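You operate a simulated robot arm through the tools that you are given. There is no shell and no other tool.

The job below is to be done with a simulated robot arm. You get a single attempt, and the scene is never put back.

Task
Switch the air from the black branch to the white, at 7 bar.
Fine: shut the black valve and bleed it to zero, open the white valve, set the line gauge by the regulator; the other branch valves stay shut.
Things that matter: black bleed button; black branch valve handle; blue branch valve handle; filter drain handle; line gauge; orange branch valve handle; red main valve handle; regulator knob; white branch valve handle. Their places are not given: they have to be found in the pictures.

The check looks at the end state, three seconds after you hand in, the way a careful person would. Anything else that was tipped, shoved, dropped, spilled or broken makes it a failure.

Robot
A 6-joint arm with a two-finger gripper, fixed in place. Base frame: the origin is at the foot of the arm, x ahead of it, y to its left, z up. Readings come in m, degrees, newtons and seconds.
With the tool pointing down near the work surface it reaches from about 0.14 to 0.68 m from the base axis. Its first joint turns from -66.0 to 66.0 degrees. Payload 2.45 kg.
The tool frame sits at the grasp point between the pads (the TCP): z along the fingers, y along the line on which they close. The tips reach 0.03 m beyond it. Largest opening 0.106 m; the body of the gripper starts 0.079 m behind the TCP.
Orientation is told as [roll, pitch, yaw] about the base's x, y, z axes, in that order, counted from this pose: with the fingers straight down and closing along the base's y, the tool's x points along the base's -x, its y along +y and its z along -z.

Tools
- The arm moves only by the tool step_arm. Its arguments are lists of equal length, an entry for each row: "jaw": the closure, from 0 (fully open) to 1 (shut); "dp": the shift along the tool's x, y, z in m, a list of three; "rot": the turn, a rotation vector about the tool's x, y, z in degrees, a list of three. In form: {"jaw": [jaw, ...], "dp": [[tx, ty, tz], ...], "rot": [[wx, wy, wz], ...]}. A call has 1 to 20 rows; each row is the pose to reach, as a shift and turn from the pose commanded when the call began, along the tool's axes at that moment. A row lasts 0.2 s, in which the tool goes at most 0.05 m and 8.6 degrees; a call with a longer step from one row to the next is refused whole, and so is a gripper value outside its range. Where a pose cannot be reached the arm comes as near as it can. A force on the tool above 90 N (or 10 N above the force at the start of the call, whichever is more), or a blocked arm, ends the call early, and 0.2 s more pass. Each finger travels about 0.153 m/s and halts on what it meets, pressing with about 25 N; the grip force reading is that of the motor and also rises with nothing between the fingers. The clock runs only during rows and for 0.2 s after the last one: add rows that repeat a pose to give the fingers time. It gives the time, the measured TCP pose, the force on the tool (base axes), the opening and the grip force at its end, in the units of the frame above (readings bear some noise), with the torque about the TCP (base axes, N m) and any sound that the robot's microphone picked up, and new pictures: "pictures" is both (left out), scene, wrist or none.
- Cameras (640 x 400 px; columns grow to the right, rows downward): "scene" is fixed at [0.0613, 0.3958, 1.4069]; the picture's right is [-0.75, -0.66, 0.00], its down [-0.30, 0.35, -0.89] and it looks along [0.58, -0.67, -0.46] (base axes); focal length 214 px, centre (320, 200). "wrist" rides on the gripper at [0.076, -0.002, -0.106] in the tool frame; the picture's right is [0.02, 1.00, 0.00], its down [-0.78, 0.02, -0.62] and it looks along [-0.62, 0.01, 0.78] (tool axes); focal length 247 px, centre (320, 200).
- measure_at(camera, pixels): for up to 12 pixels [column, row] of the newest picture of that camera ("zoom" is the newest enlarged one), the place [x, y, z] in the base frame of the surface seen there, good to about 0.003 m, but the place of the scene camera against the robot may be out by one fixed shift of up to 0.025 m in any direction. No time passes.
- inspect(camera, box): a new picture of the part [left, top, right, bottom] of that camera's present view, enlarged. No time passes.
- job_done(): hands the job in; it is judged then, once.

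Unless the task says otherwise, let go and move clear before handing in.

The tools are called as name(argument=value, ...) on one line, values as JSON. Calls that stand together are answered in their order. step_arm: Moves the arm, as the interface text tells. Its arguments: {"type":"object","properties":{"jaw":{"type":"array","items":{"type":"number"}},"dp":{"type":"array","items":{"type":"array","items":{"type":"number"}}},"rot":{"type":"array","items":{"type":"array","items":{"type":"number"}}},"pictures":{"type":"string","enum":["both","scene","wrist","none"]}},"required":["jaw","dp","rot"]} The other tools are called the same way: measure_at (camera, pixels) gives the place of the surface under pixels of a picture; inspect (camera, box) takes an enlarged picture of a part of a camera's view; job_done () hands the job in.

At the start:

```text
time_s: 0.0
tcp_pos: [0.3676, 0.0351, 1.299]
ee_rot: [0.0, -0.1, 0.0]
contact_force: [-0.5, -0.3, -0.2]
torque: [0.0, 0.0, 0.01]
finger_gap: 0.106
gripper_force: 0.1
```

scene: 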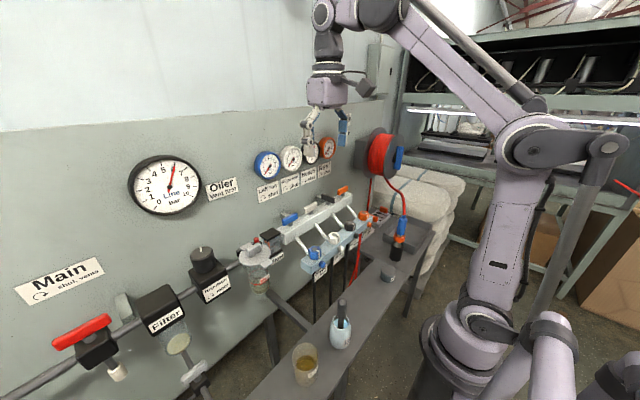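
wrist: 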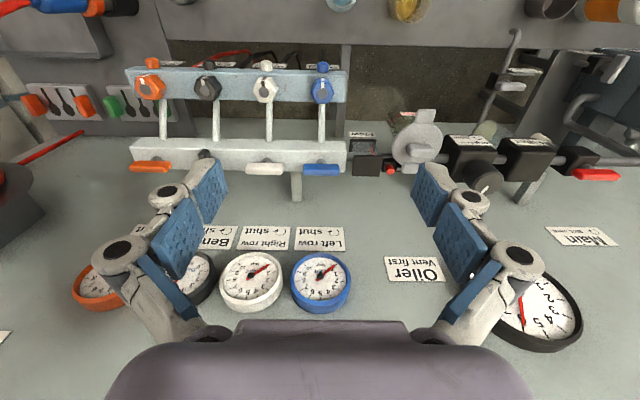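

The scene shows the line gauge at about (165,186), the regulator near (205,262), and the manifold at about (310,220). I'll enlarge these areas before I move anything.

inspect(camera="scene", box=[120, 130, 240, 230])

inspect(camera="scene", box=[240, 130, 400, 230])

inspect(camera="scene", box=[230, 180, 420, 300])

inspect(camera="scene", box=[10, 230, 290, 400])

inspect(camera="wrist", box=[110, 40, 370, 200])

inspect(camera="wrist", box=[340, 80, 640, 270])

```text
4.00 times, centred on (180, 180) of scene
```

zoom: 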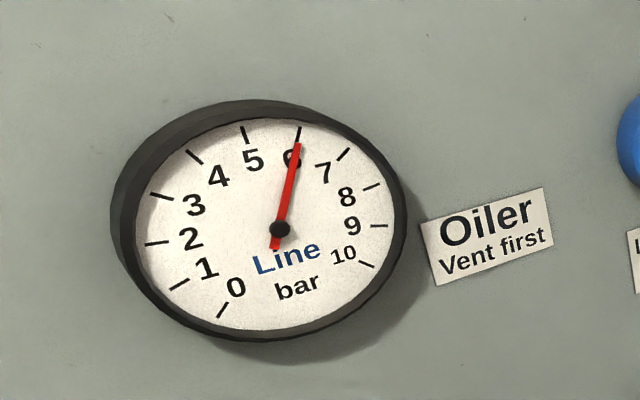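

```text
4.00 times, centred on (320, 180) of scene
```

zoom: 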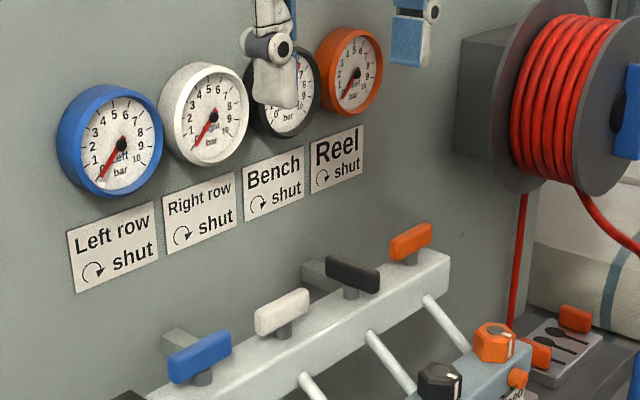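

```text
3.33 times, centred on (325, 240) of scene
```

zoom: 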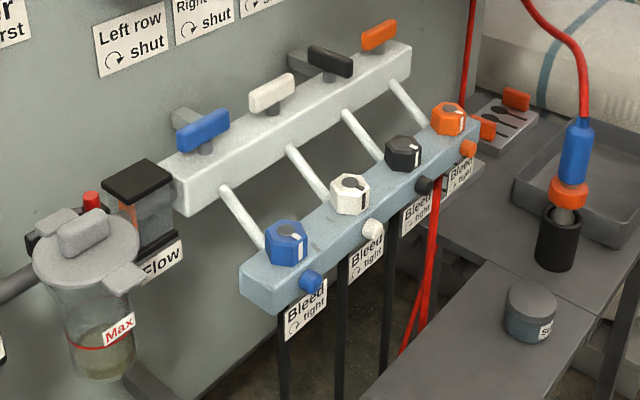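

```text
2.29 times, centred on (150, 315) of scene
```

zoom: 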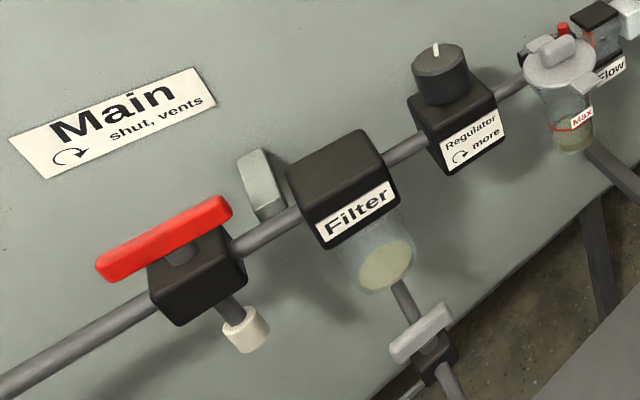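

```text
2.46 times, centred on (240, 120) of wrist
```

zoom: 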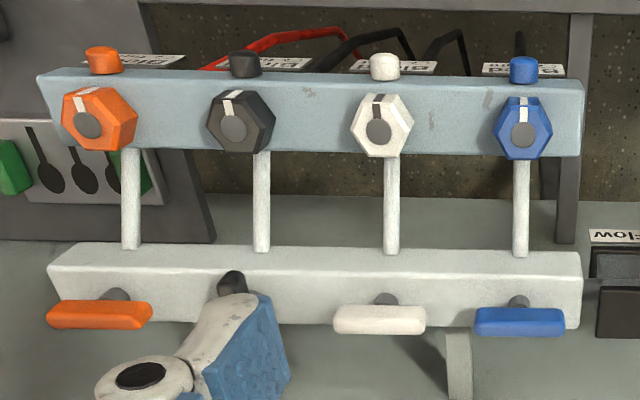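

```text
2.11 times, centred on (490, 175) of wrist
```

zoom: 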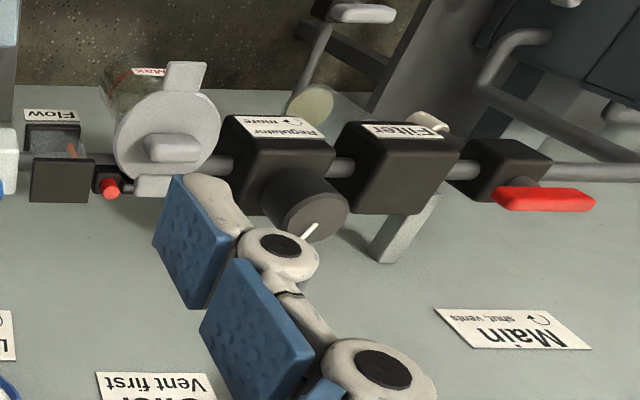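

The handles, bleed screws, gauges and regulator are all visible, and the black handle lies across the manifold while the others lie along it. I'll measure their places next.

measure_at(camera="wrist", pixels=[[150, 167], [205, 155], [264, 168], [322, 169], [149, 65], [208, 66], [266, 66], [323, 66], [150, 88], [208, 88], [266, 90], [323, 90]])

measure_at(camera="wrist", pixels=[[484, 187], [473, 150], [525, 150], [600, 175], [416, 140], [390, 169], [250, 280], [320, 280], [530, 300], [300, 210], [240, 150], [365, 145]])

measure_at(camera="scene", pixels=[[203, 253], [290, 218], [311, 207], [328, 198], [343, 189], [80, 332], [165, 186], [316, 253], [335, 238], [351, 227], [323, 264], [341, 248]])

```text
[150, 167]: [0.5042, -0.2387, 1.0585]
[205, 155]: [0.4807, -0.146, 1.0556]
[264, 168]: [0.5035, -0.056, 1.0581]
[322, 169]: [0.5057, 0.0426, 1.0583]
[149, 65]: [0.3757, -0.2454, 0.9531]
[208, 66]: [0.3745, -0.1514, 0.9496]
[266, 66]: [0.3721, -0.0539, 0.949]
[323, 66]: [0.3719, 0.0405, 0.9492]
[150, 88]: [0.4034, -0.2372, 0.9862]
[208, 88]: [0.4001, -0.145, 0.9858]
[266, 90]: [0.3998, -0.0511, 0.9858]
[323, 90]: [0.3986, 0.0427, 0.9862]
```

```text
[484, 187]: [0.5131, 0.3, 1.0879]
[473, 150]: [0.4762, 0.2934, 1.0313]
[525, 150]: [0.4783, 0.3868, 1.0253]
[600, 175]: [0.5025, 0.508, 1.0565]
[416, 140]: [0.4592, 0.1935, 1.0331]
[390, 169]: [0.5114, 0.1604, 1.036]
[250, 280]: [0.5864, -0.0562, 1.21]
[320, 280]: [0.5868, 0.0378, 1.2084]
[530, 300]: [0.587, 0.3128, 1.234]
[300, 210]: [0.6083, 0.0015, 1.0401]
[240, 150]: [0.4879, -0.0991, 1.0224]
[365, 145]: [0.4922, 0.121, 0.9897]
```

```text
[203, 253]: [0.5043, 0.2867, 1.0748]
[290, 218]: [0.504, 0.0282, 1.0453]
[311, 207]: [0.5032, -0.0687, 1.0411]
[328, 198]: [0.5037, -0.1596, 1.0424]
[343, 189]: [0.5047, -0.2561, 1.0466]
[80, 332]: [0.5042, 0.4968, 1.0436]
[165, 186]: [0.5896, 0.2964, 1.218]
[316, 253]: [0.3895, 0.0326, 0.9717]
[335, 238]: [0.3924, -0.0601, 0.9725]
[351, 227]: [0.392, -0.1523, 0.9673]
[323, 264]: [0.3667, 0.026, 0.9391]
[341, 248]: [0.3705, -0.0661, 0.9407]
```

The wrist measurements put the valve handle tops at about x 0.505, z 1.058 (black at y≈-0.147). The regulator knob top is near (0.513, 0.300, 1.088). The black bleed button is near (0.374, -0.151, 0.950). I'll go to a viewing pose in front of the black valve and narrow the jaw.

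step_arm(jaw=[0.1, 0.3, 0.6, 0.6, 0.6, 0.6], dp=[[0.0, -0.03, 0.0], [0.0, -0.07, 0.01], [0.0, -0.11, 0.02], [0.0, -0.15, 0.03], [0.0, -0.182, 0.04], [0.0, -0.182, 0.04]], rot=[[0, 0, 0], [0, 0, 0], [0, 0, 0], [0, 0, 0], [0, 0, 0], [0, 0, 0]])

```text
time_s: 1.4
tcp_pos: [0.3669, -0.1459, 1.2606]
ee_rot: [0.0, -0.1, 0.0]
contact_force: [-0.1, 0.5, 0.1]
torque: [0.0, 0.01, -0.02]
finger_gap: 0.0425
gripper_force: 0.0
```

scene: 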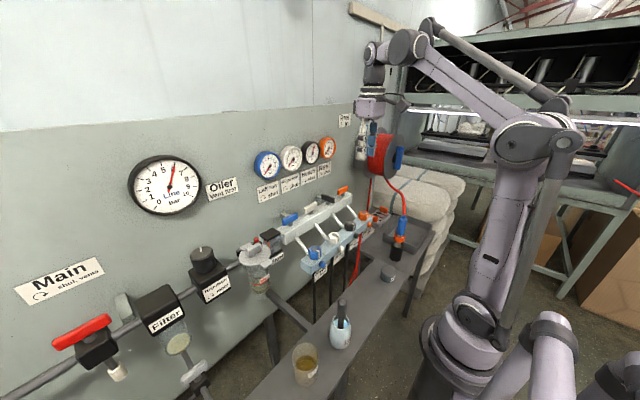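
wrist: 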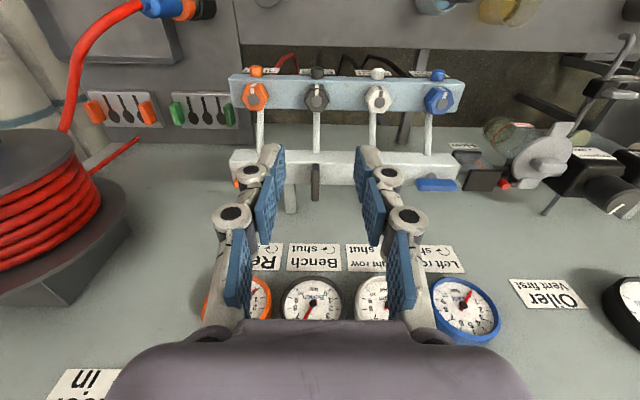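

inspect(camera="wrist", box=[220, 50, 480, 210])

inspect(camera="wrist", box=[270, 140, 370, 202])

inspect(camera="wrist", box=[220, 240, 500, 345])

inspect(camera="scene", box=[245, 130, 345, 192])

inspect(camera="scene", box=[280, 180, 380, 280])

measure_at(camera="wrist", pixels=[[316, 168], [316, 180], [316, 198], [312, 182], [320, 182], [305, 158], [330, 158], [305, 180], [317, 72], [317, 97], [330, 80], [300, 85]])

```text
2.46 times, centred on (350, 130) of wrist
```

zoom: 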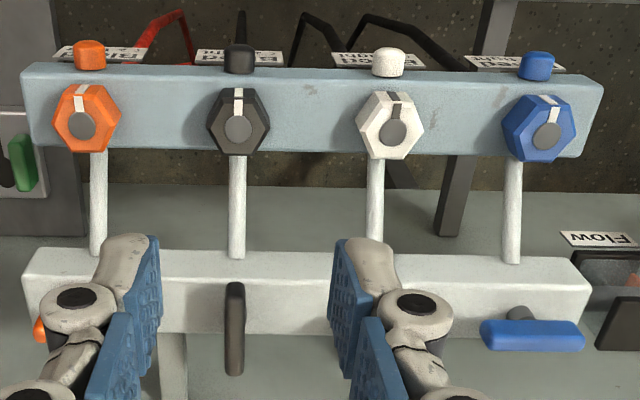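

```text
6.40 times, centred on (320, 171) of wrist
```

zoom: 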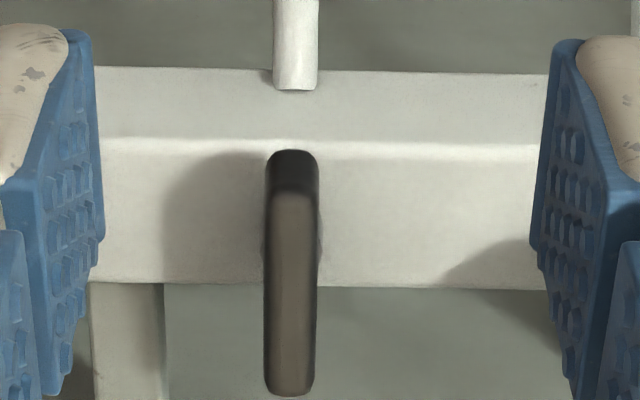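

```text
2.29 times, centred on (360, 292) of wrist
```

zoom: 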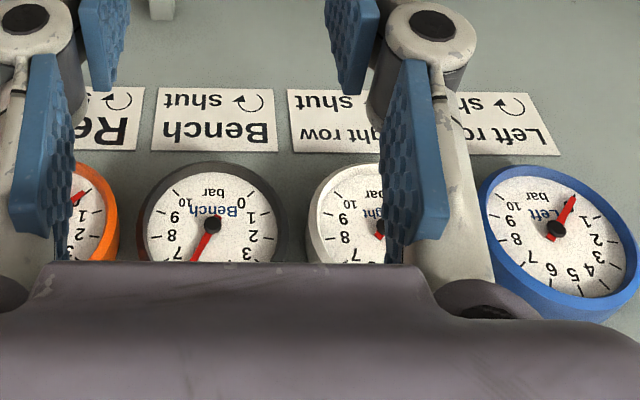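

```text
6.40 times, centred on (295, 161) of scene
```

zoom: 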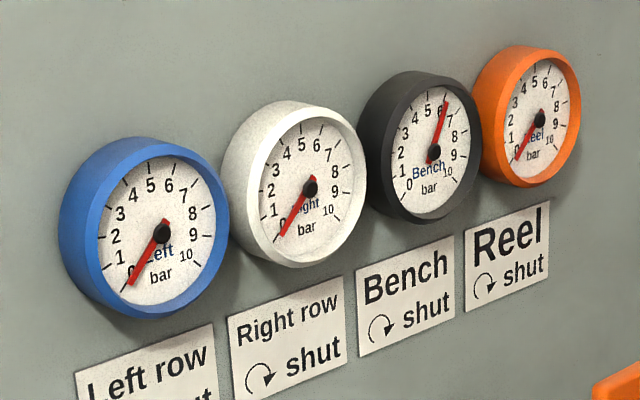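

```text
4.00 times, centred on (330, 230) of scene
```

zoom: 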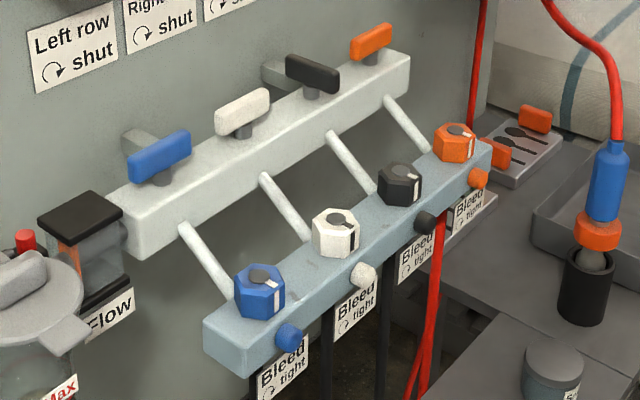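

```text
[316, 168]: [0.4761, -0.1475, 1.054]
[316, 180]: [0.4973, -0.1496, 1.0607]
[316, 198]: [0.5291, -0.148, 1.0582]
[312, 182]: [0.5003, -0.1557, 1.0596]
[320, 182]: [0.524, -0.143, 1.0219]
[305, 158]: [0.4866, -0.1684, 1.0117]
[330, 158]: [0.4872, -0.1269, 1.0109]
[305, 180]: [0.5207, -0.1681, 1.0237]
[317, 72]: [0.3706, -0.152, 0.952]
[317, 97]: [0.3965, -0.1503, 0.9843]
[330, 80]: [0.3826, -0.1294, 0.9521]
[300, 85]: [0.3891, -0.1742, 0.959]
```

The black handle spans x 0.476–0.531 at y≈-0.149, with its top at z 1.060, and the manifold top is at about 1.023. The bench gauge reads about 6, and the other branch gauges read 0. I'll move over the black handle and start down.

step_arm(jaw=[0.6, 0.6, 0.6, 0.6, 0.6, 0.6], dp=[[-0.04, -0.003, 0.01], [-0.08, -0.003, 0.03], [-0.12, -0.003, 0.05], [-0.137, -0.003, 0.09], [-0.137, -0.003, 0.13], [-0.137, -0.003, 0.14]], rot=[[0, 0, 0], [0, 0, 0], [0, 0, 0], [0, 0, 0], [0, 0, 0], [0, 0, 0]])

```text
time_s: 2.8
tcp_pos: [0.5026, -0.1505, 1.1177]
ee_rot: [0.0, -0.1, 0.1]
contact_force: [0.7, 0.1, 0.1]
torque: [-0.01, -0.03, 0.03]
finger_gap: 0.0426
gripper_force: 0.0
```

scene: 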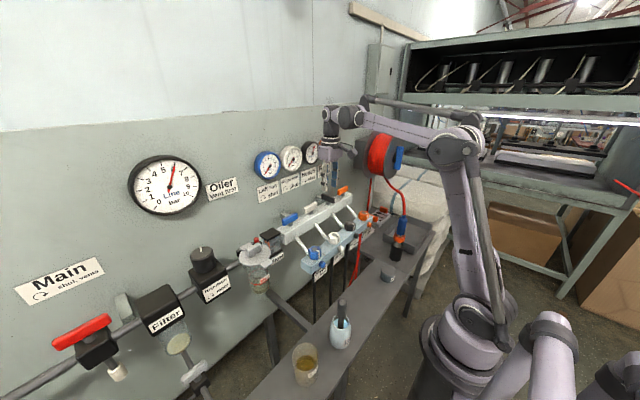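
wrist: 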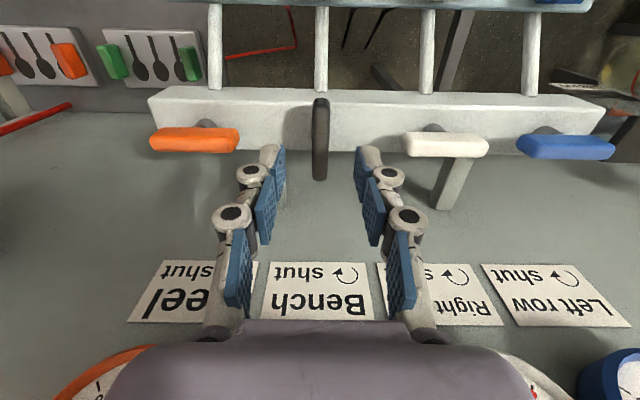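

The black handle at (320,138) sits between the fingers. I'll re-measure it up close before I lower.

measure_at(camera="wrist", pixels=[[320, 105], [320, 140], [320, 176], [314, 150], [326, 150], [290, 125], [350, 125], [445, 145], [410, 145], [485, 145], [195, 139], [565, 147]])

inspect(camera="wrist", box=[240, 80, 400, 180])

```text
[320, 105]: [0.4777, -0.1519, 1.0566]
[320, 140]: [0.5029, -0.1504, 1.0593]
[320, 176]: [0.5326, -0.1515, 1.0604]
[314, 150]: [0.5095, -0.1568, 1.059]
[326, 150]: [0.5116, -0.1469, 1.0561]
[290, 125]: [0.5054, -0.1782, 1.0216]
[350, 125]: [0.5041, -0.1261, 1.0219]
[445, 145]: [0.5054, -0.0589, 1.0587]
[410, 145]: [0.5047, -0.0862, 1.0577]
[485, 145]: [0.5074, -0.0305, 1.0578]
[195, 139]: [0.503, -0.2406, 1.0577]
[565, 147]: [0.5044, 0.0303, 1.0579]
```

```text
4.00 times, centred on (320, 130) of wrist
```

zoom: 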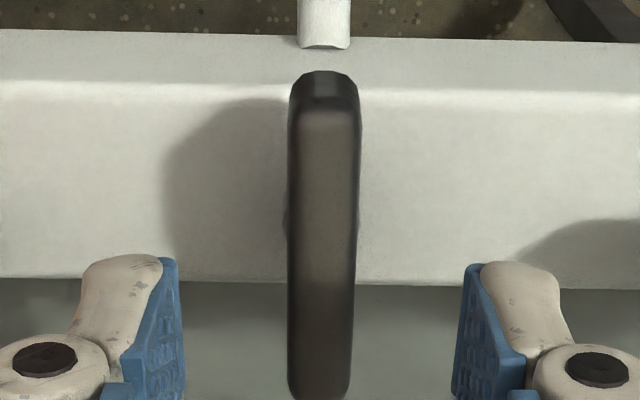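

The handle centre is at (0.505, -0.151), so the pads are aligned. I'll lower to z 1.064 and grip.

step_arm(jaw=[0.6, 0.6, 0.6, 1.0, 1.0, 1.0], dp=[[-0.002, 0, 0.03], [-0.002, 0, 0.054], [-0.002, 0, 0.054], [-0.002, 0, 0.054], [-0.002, 0, 0.054], [-0.002, 0, 0.054]], rot=[[0, 0, 0], [0, 0, 0], [0, 0, 0], [0, 0, 0], [0, 0, 0], [0, 0, 0]])

```text
time_s: 4.2
tcp_pos: [0.5059, -0.1518, 1.0656]
ee_rot: [0.2, 0.0, 0.1]
contact_force: [-2.0, 16.0, -4.3]
torque: [0.49, 0.13, -0.01]
finger_gap: 0.0125
gripper_force: 39.6
```

scene: 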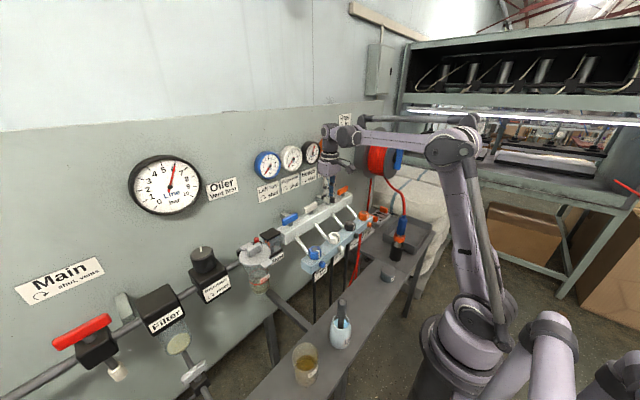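
wrist: 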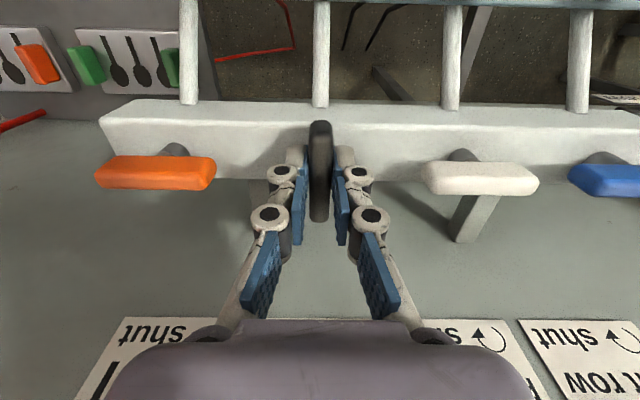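

The handle is gripped with a 12.5 mm gap and a 16 N side load from a small off-centre. I'll ease that out and turn it clockwise, seen from above, by 45° first.

step_arm(jaw=[1, 1, 1, 1, 1, 1, 1], dp=[[0, 0.001, 0], [0, 0.001, 0], [0, 0.001, 0], [0, 0.001, 0], [0, 0.001, 0], [0, 0.001, 0], [0, 0.001, 0]], rot=[[0, 0, 0], [0, 0, 8], [0, 0, 16], [0, 0, 24], [0, 0, 32], [0, 0, 40], [0, 0, 45]])

```text
time_s: 5.8
tcp_pos: [0.507, -0.1487, 1.0661]
ee_rot: [0.3, 0.2, -45.1]
contact_force: [-4.1, 20.6, -9.9]
torque: [0.0, -0.31, 0.03]
finger_gap: 0.0127
gripper_force: 39.2
```

scene: 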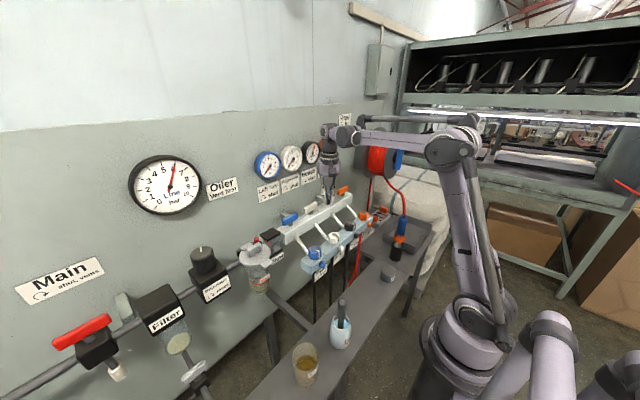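
wrist: 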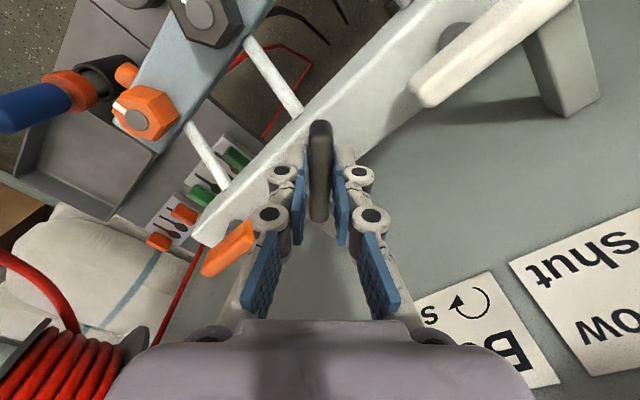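

The handle followed to 45°. I'll ease the side load by 2 mm and go on to 90°.

step_arm(jaw=[1, 1, 1, 1, 1, 1, 1], dp=[[0.0014, 0.0014, 0], [0.0014, 0.0014, 0], [0.0014, 0.0014, 0], [0.0014, 0.0014, 0], [0.0014, 0.0014, 0], [0.0014, 0.0014, 0], [0.0014, 0.0014, 0]], rot=[[0, 0, 8], [0, 0, 16], [0, 0, 24], [0, 0, 32], [0, 0, 40], [0, 0, 45], [0, 0, 45]])

```text
time_s: 7.4
tcp_pos: [0.5104, -0.1464, 1.0659]
ee_rot: [0.9, -0.1, -90.1]
contact_force: [36.3, 5.7, 27.1]
torque: [0.02, -0.88, 0.16]
finger_gap: 0.0129
gripper_force: 38.9
```

scene: 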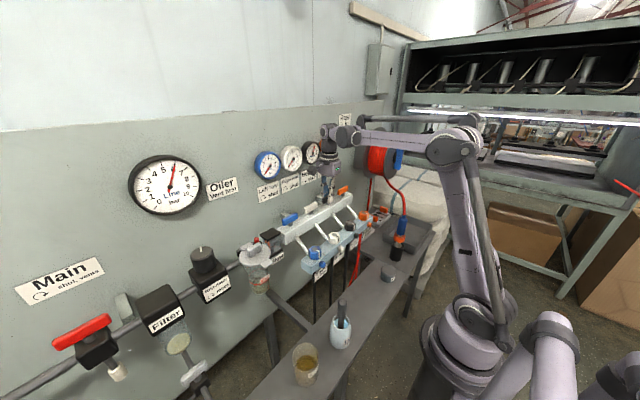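
wrist: 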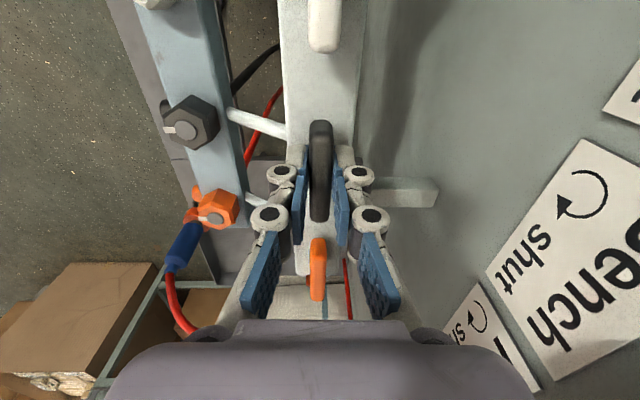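

The handle now reads -90° and lies along the manifold, with a modest load built up. I'll release it and rise straight up to check it.

step_arm(jaw=[0.6, 0.6, 0.6, 0.6, 0.6], dp=[[0, 0, 0], [0, 0, 0], [0, 0, -0.03], [0, 0, -0.06], [0, 0, -0.08]], rot=[[0, 0, 0], [0, 0, 0], [0, 0, 0], [0, 0, 0], [0, 0, 0]])

```text
time_s: 8.6
tcp_pos: [0.5032, -0.1476, 1.1459]
ee_rot: [0.1, 0.0, -89.9]
contact_force: [0.3, 0.2, 0.0]
torque: [0.02, -0.04, 0.01]
finger_gap: 0.0426
gripper_force: 0.0
```

scene: 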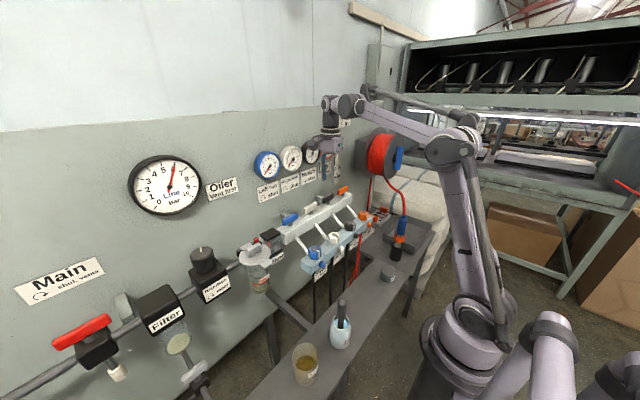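
wrist: 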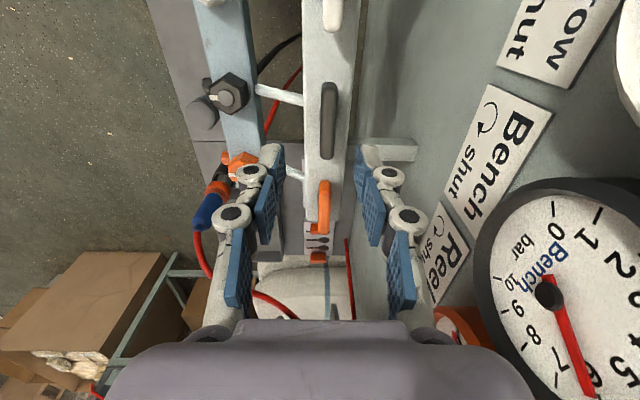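

The black handle at (328,120) looks parallel to the manifold. I'll check its angle and the gauges.

measure_at(camera="wrist", pixels=[[329, 86], [327, 152], [328, 120], [332, 20], [324, 190], [323, 228], [323, 120], [334, 120]])

inspect(camera="wrist", box=[260, 60, 400, 160])

inspect(camera="scene", box=[280, 170, 380, 232])

inspect(camera="scene", box=[120, 130, 240, 230])

```text
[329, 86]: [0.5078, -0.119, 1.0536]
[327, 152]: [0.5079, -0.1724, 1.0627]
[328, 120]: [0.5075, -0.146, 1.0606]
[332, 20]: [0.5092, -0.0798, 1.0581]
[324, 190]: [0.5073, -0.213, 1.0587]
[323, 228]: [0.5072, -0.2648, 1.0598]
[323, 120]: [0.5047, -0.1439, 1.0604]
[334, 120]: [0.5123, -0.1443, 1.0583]
```

```text
4.00 times, centred on (330, 110) of wrist
```

zoom: 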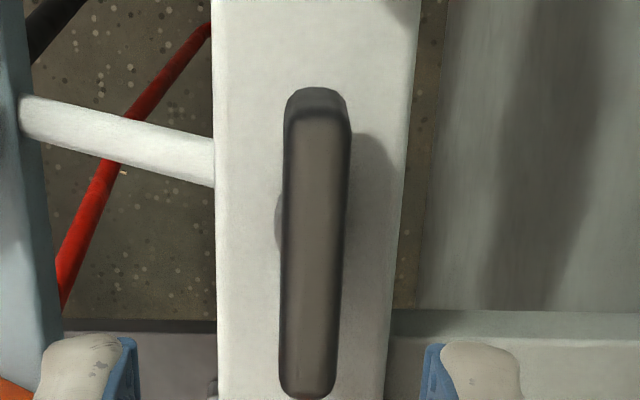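

```text
6.40 times, centred on (330, 201) of scene
```

zoom: 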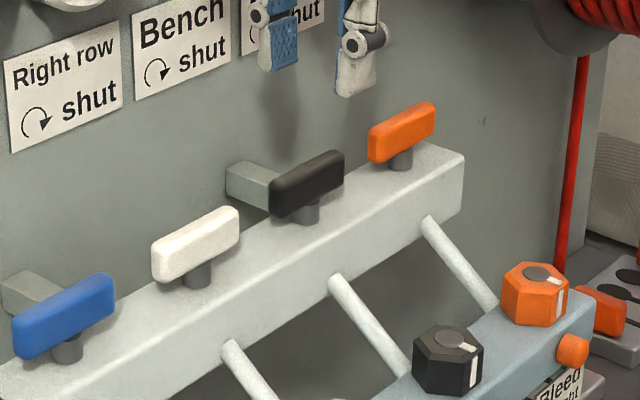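

```text
4.00 times, centred on (180, 180) of scene
```

zoom: 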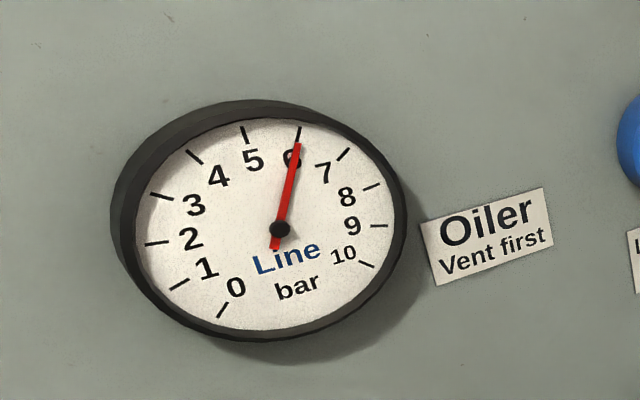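

The black valve is shut, with its handle parallel to the others. Next I'll back off and turn the tool to yaw 0 to look closely at the black bleed button.

step_arm(jaw=[0.6, 0.6, 0.6, 0.6, 0.6, 0.6, 0.6, 0.6, 0.6, 0.6, 0.6, 0.6], dp=[[0, -0.01, -0.02], [0, -0.03, -0.02], [0, -0.06, -0.02], [0, -0.09, -0.02], [0, -0.12, -0.02], [0, -0.15, -0.02], [0, -0.18, -0.02], [0, -0.2, -0.02], [0, -0.22, 0], [0, -0.22, 0.01], [0, -0.22, 0.02], [0, -0.22, 0.02]], rot=[[0, 0, -8], [0, 0, -16], [0, 0, -24], [0, 0, -32], [0, 0, -40], [0, 0, -48], [0, 0, -56], [0, 0, -64], [0, 0, -72], [0, 0, -80], [0, 0, -88], [0, 0, -90]])

```text
time_s: 11.2
tcp_pos: [0.2858, -0.1446, 1.1259]
ee_rot: [0.0, -0.2, 0.1]
contact_force: [0.0, -0.3, -0.3]
torque: [-0.01, 0.03, -0.01]
finger_gap: 0.0424
gripper_force: 0.1
```

scene: 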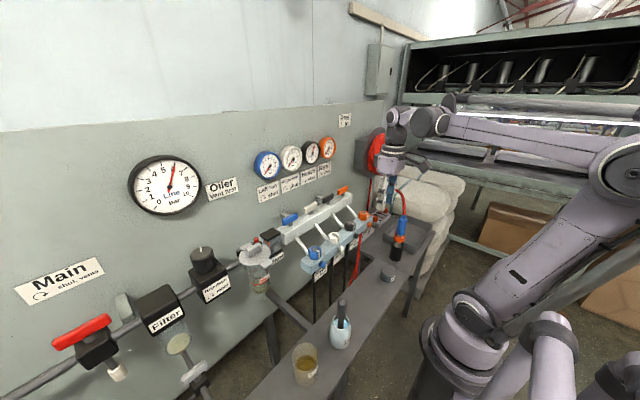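
wrist: 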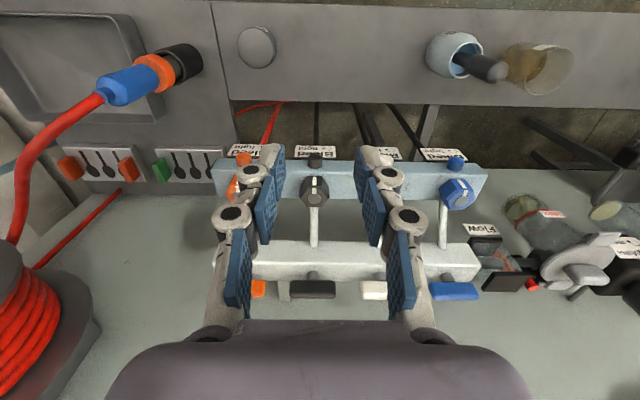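

inspect(camera="wrist", box=[270, 130, 366, 190])

inspect(camera="scene", box=[325, 205, 385, 255])

measure_at(camera="wrist", pixels=[[315, 156], [315, 162], [315, 166], [315, 176], [308, 161], [322, 161], [314, 190], [300, 170], [330, 170], [330, 190], [315, 151], [314, 200]])

measure_at(camera="scene", pixels=[[354, 233], [357, 236], [350, 225], [350, 219], [346, 235], [360, 228], [370, 225], [356, 216], [340, 236]])

inspect(camera="scene", box=[245, 130, 345, 192])

```text
6.67 times, centred on (318, 160) of wrist
```

zoom: 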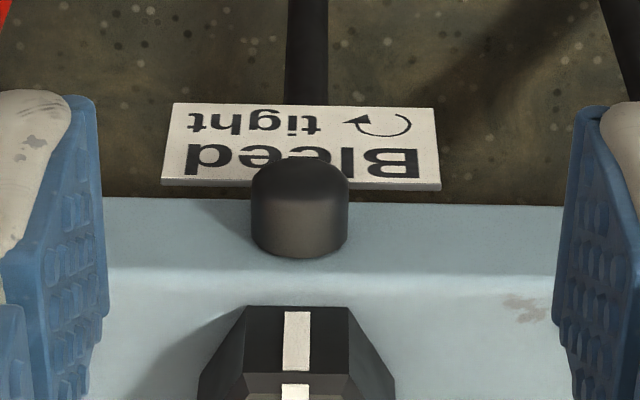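

```text
8.00 times, centred on (355, 230) of scene
```

zoom: 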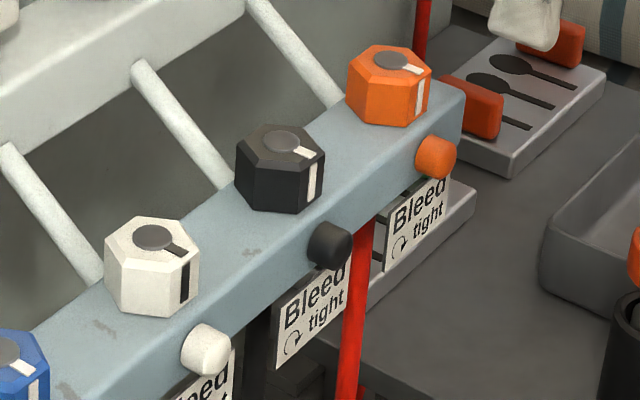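

```text
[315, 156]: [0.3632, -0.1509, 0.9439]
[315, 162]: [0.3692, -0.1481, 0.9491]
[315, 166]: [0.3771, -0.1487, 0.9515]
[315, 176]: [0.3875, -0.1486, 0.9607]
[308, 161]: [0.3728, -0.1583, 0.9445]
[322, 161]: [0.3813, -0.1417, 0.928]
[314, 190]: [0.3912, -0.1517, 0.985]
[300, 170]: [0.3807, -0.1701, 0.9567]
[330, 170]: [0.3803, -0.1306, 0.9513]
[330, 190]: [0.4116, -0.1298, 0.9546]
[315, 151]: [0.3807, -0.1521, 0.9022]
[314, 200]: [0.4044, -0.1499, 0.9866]
```

```text
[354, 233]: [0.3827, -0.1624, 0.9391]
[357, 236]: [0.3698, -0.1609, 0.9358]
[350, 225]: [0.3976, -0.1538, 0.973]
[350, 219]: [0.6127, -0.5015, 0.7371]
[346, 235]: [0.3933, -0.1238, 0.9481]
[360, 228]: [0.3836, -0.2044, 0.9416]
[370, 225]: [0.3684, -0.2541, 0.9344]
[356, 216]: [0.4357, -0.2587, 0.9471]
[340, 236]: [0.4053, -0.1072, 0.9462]
```

```text
6.40 times, centred on (295, 161) of scene
```

zoom: 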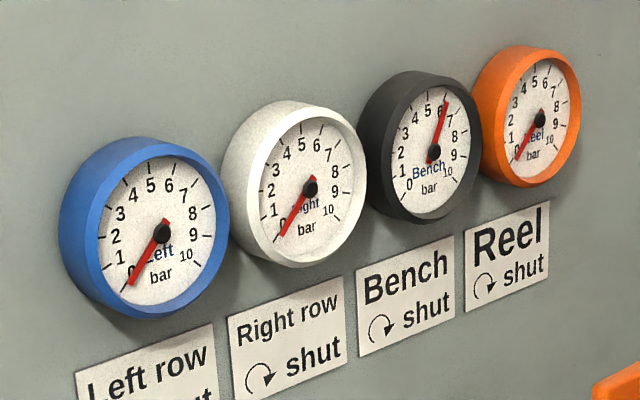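

The button at wrist (315,161) is a short cylinder pointing at the robot, with its front face near x 0.362 and its centre near y -0.150, z 0.943. The bench gauge still holds 6 bar. I'll close the fingers and lower them in front of the button, after checking the table height below.

measure_at(camera="wrist", pixels=[[320, 60], [257, 46], [320, 88], [160, 80], [482, 68], [230, 95]])

step_arm(jaw=[1, 1, 1, 1, 1, 1], dp=[[0, -0.005, 0.03], [0, -0.005, 0.06], [0, -0.005, 0.09], [0, -0.005, 0.12], [0, -0.005, 0.14], [0, -0.005, 0.14]], rot=[[0, 0, 0], [0, 0, 0], [0, 0, 0], [0, 0, 0], [0, 0, 0], [0, 0, 0]])

```text
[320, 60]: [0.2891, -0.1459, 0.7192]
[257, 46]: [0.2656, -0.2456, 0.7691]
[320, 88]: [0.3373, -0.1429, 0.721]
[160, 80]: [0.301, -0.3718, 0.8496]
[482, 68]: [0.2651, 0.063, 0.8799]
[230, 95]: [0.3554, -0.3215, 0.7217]
```

```text
time_s: 12.6
tcp_pos: [0.2864, -0.1497, 0.984]
ee_rot: [0.1, -0.1, 0.0]
contact_force: [0.0, 0.9, 0.8]
torque: [0.0, -0.02, 0.0]
finger_gap: 0.0002
gripper_force: 24.9
```

scene: 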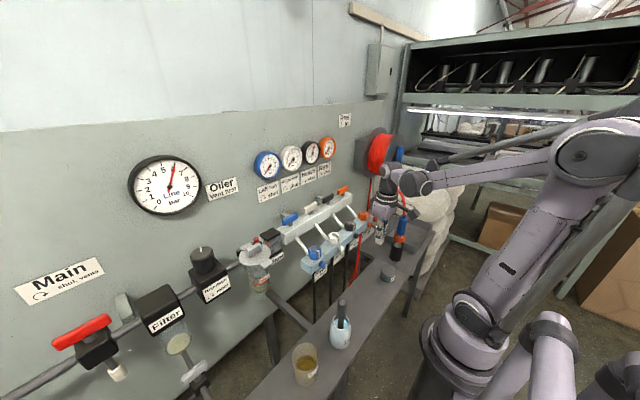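
wrist: 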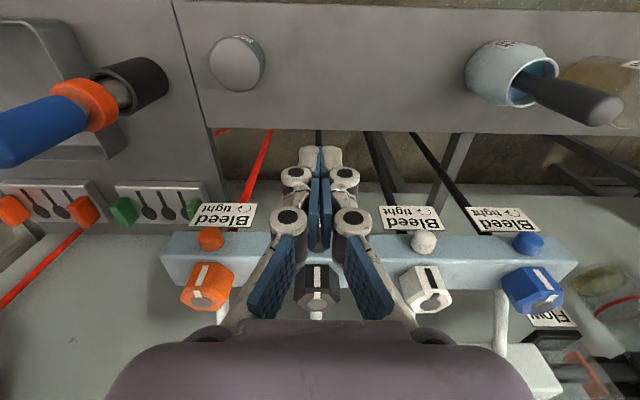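

The fingers are in front of the bar. I'll use the white and orange buttons, which are unobstructed, to get the button geometry.

inspect(camera="wrist", box=[375, 200, 475, 262])

measure_at(camera="wrist", pixels=[[424, 232], [424, 238], [424, 244], [424, 250], [424, 258], [412, 240], [436, 240], [210, 232], [210, 238], [210, 245], [450, 245], [450, 256]])

```text
6.40 times, centred on (425, 231) of wrist
```

zoom: 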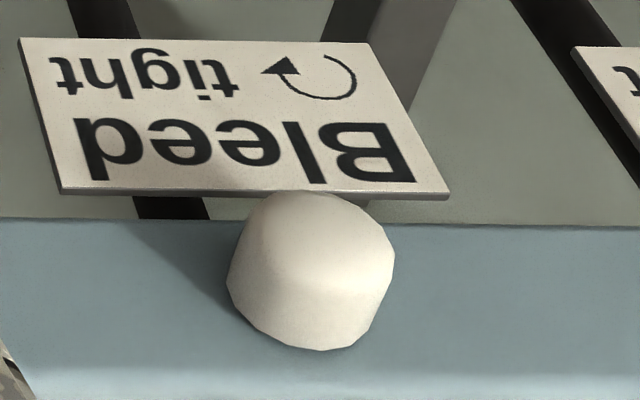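

```text
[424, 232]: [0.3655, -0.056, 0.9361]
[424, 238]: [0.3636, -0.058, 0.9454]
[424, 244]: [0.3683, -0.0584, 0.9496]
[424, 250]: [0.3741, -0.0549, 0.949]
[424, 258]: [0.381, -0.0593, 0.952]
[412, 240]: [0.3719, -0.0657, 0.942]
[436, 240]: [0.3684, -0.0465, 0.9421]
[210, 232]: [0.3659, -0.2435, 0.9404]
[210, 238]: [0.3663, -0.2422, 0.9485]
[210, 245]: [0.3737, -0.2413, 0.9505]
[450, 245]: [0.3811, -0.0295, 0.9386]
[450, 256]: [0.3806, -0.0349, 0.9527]
```

The button's front face is at x≈0.364, it is centred at z≈0.941, and it stands 17 mm off the bar. I'll lower to z 0.957 and stop just short of contact.

step_arm(jaw=[1, 1, 1, 1], dp=[[0, 0, 0.027], [-0.03, 0, 0.027], [-0.056, 0, 0.027], [-0.056, 0, 0.027]], rot=[[0, 0, 0], [0, 0, 0], [0, 0, 0], [0, 0, 0]])

inspect(camera="scene", box=[320, 180, 420, 280])

```text
time_s: 13.6
tcp_pos: [0.3408, -0.1539, 0.9594]
ee_rot: [0.0, -0.2, -0.1]
contact_force: [1.2, -0.2, -0.8]
torque: [-0.02, -0.01, 0.01]
finger_gap: 0.0
gripper_force: 24.7
```

scene: 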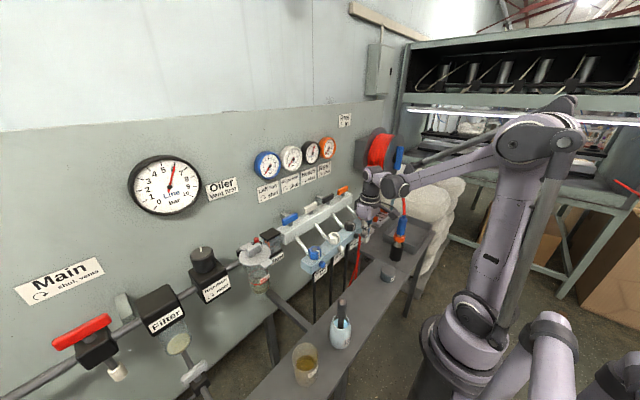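
wrist: 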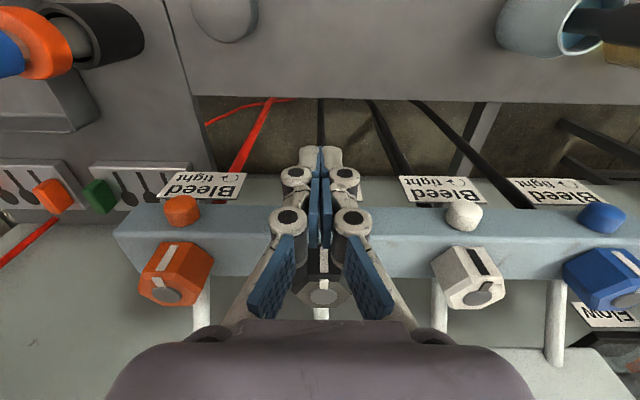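

```text
4.00 times, centred on (370, 230) of scene
```

zoom: 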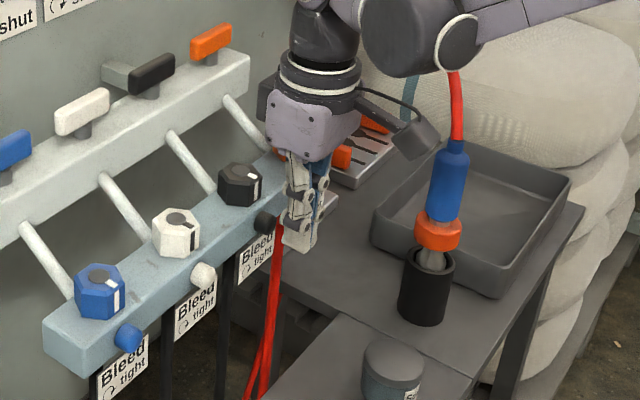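

The fingers stand just in front of the black button, and the hex cap beside it is clear. I'll advance slowly, centred on y -0.150, to press it, and watch the force.

step_arm(jaw=[1, 1, 1, 1, 1], dp=[[-0.005, 0.003, 0], [-0.01, 0.003, 0], [-0.013, 0.003, 0], [-0.016, 0.003, 0], [-0.016, 0.003, 0]], rot=[[0, 0, 0], [0, 0, 0], [0, 0, 0], [0, 0, 0], [0, 0, 0]])

inspect(camera="scene", box=[245, 130, 345, 192])

inspect(camera="scene", box=[320, 200, 400, 260])

```text
time_s: 14.8
tcp_pos: [0.3573, -0.1486, 0.9591]
ee_rot: [0.0, -0.2, -0.1]
contact_force: [-1.5, -0.5, -0.7]
torque: [0.03, 0.02, 0.01]
finger_gap: 0.0
gripper_force: 28.3
```

scene: 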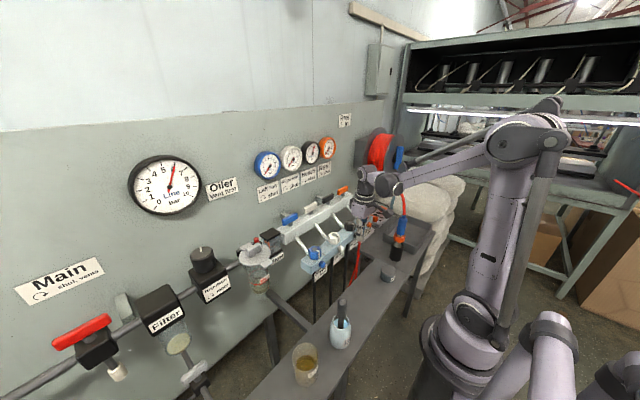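
wrist: 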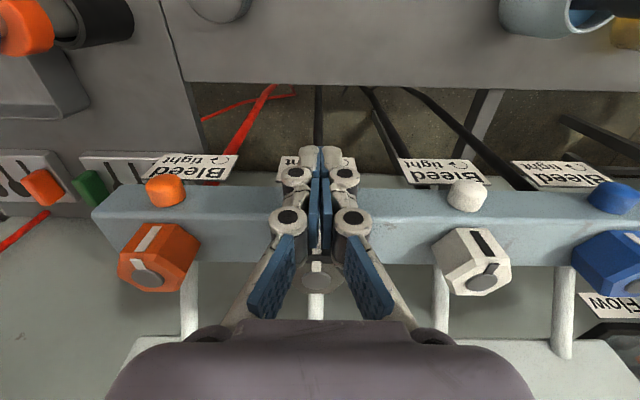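

```text
6.40 times, centred on (295, 161) of scene
```

zoom: 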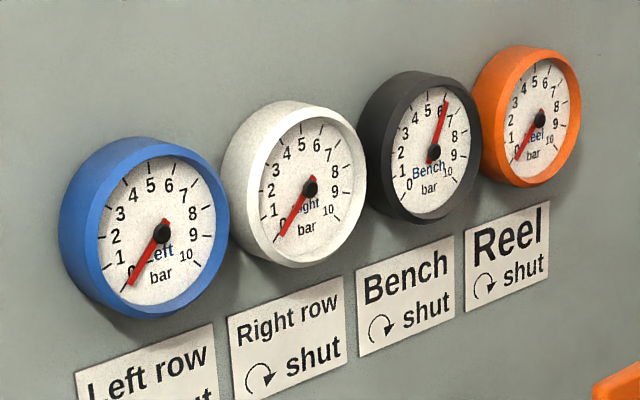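

```text
6.67 times, centred on (360, 230) of scene
```

zoom: 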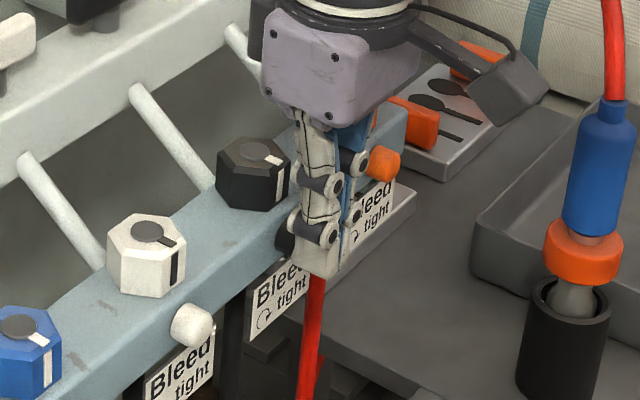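

The load is barely 1.5 N at x 0.357 and the gauge hasn't moved. I'll press a few millimetres further.

step_arm(jaw=[1, 1, 1, 1, 1], dp=[[-0.002, 0, 0], [-0.004, 0, 0], [-0.006, 0, 0], [-0.006, 0, 0], [-0.006, 0, 0]], rot=[[0, 0, 0], [0, 0, 0], [0, 0, 0], [0, 0, 0], [0, 0, 0]])

inspect(camera="scene", box=[245, 130, 345, 192])

inspect(camera="scene", box=[320, 200, 400, 260])

```text
time_s: 16.0
tcp_pos: [0.3637, -0.1499, 0.9579]
ee_rot: [0.0, 0.0, -0.1]
contact_force: [-10.4, 0.8, 0.5]
torque: [0.0, 0.15, 0.05]
finger_gap: 0.0061
gripper_force: 28.4
```

scene: 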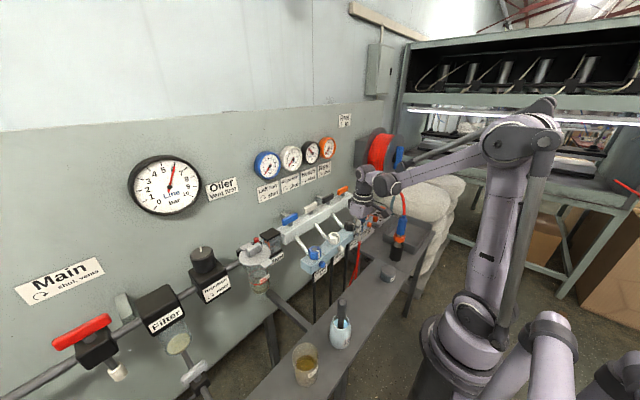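
wrist: 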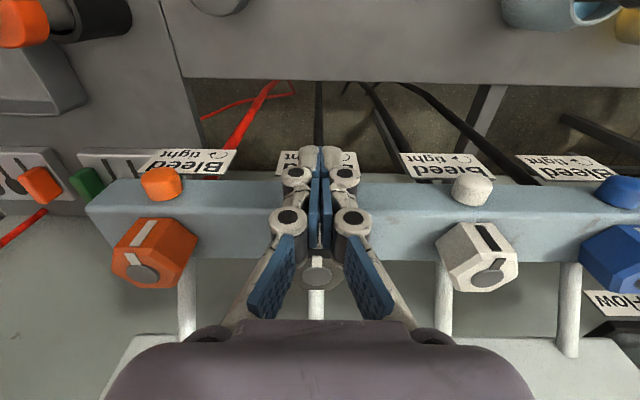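

```text
6.40 times, centred on (295, 161) of scene
```

zoom: 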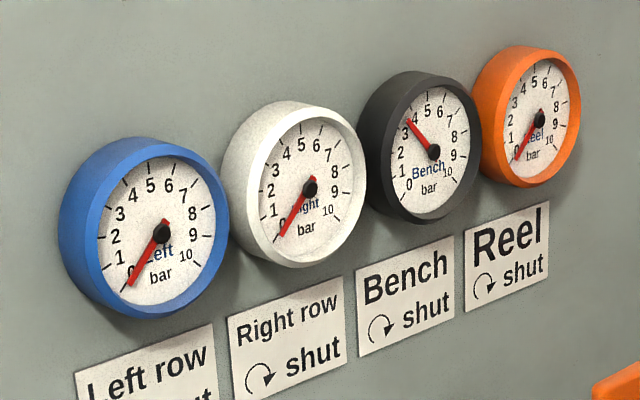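

```text
6.67 times, centred on (360, 230) of scene
```

zoom: 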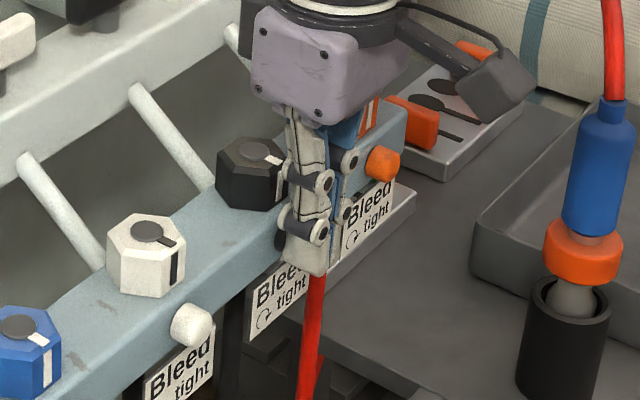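

The press works: the bench gauge fell from 6 to about 3.5 at 10 N. I'll hold it here to drain the branch.

step_arm(jaw=[1, 1, 1, 1, 1, 1, 1, 1, 1, 1], dp=[[0, 0, 0], [0, 0, 0], [0, 0, 0], [0, 0, 0], [0, 0, 0], [0, 0, 0], [0, 0, 0], [0, 0, 0], [0, 0, 0], [0, 0, 0]], rot=[[0, 0, 0], [0, 0, 0], [0, 0, 0], [0, 0, 0], [0, 0, 0], [0, 0, 0], [0, 0, 0], [0, 0, 0], [0, 0, 0], [0, 0, 0]])

inspect(camera="scene", box=[245, 130, 345, 192])

```text
time_s: 18.2
tcp_pos: [0.3634, -0.1491, 0.9577]
ee_rot: [0.1, -0.1, 0.0]
contact_force: [-12.8, 0.9, -2.7]
torque: [0.02, 0.24, -0.03]
finger_gap: 0.006
gripper_force: 28.9
```

scene: 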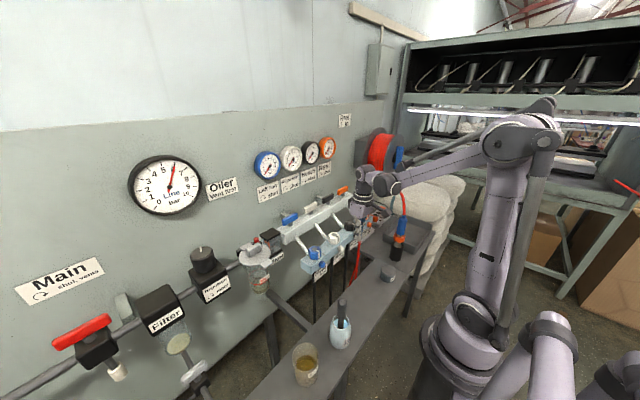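
wrist: 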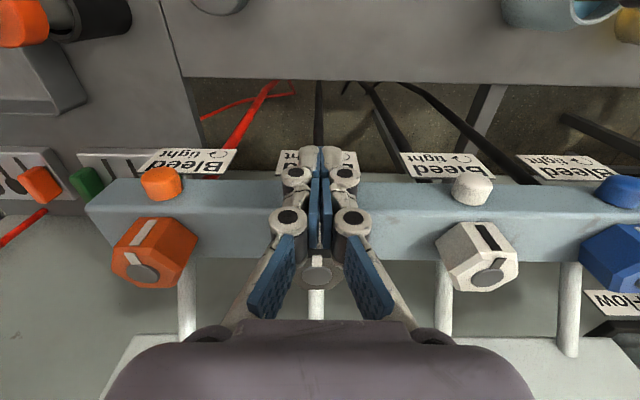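

```text
6.40 times, centred on (295, 161) of scene
```

zoom: 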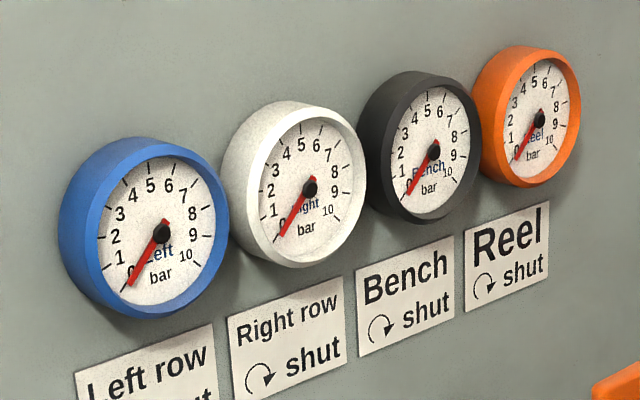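

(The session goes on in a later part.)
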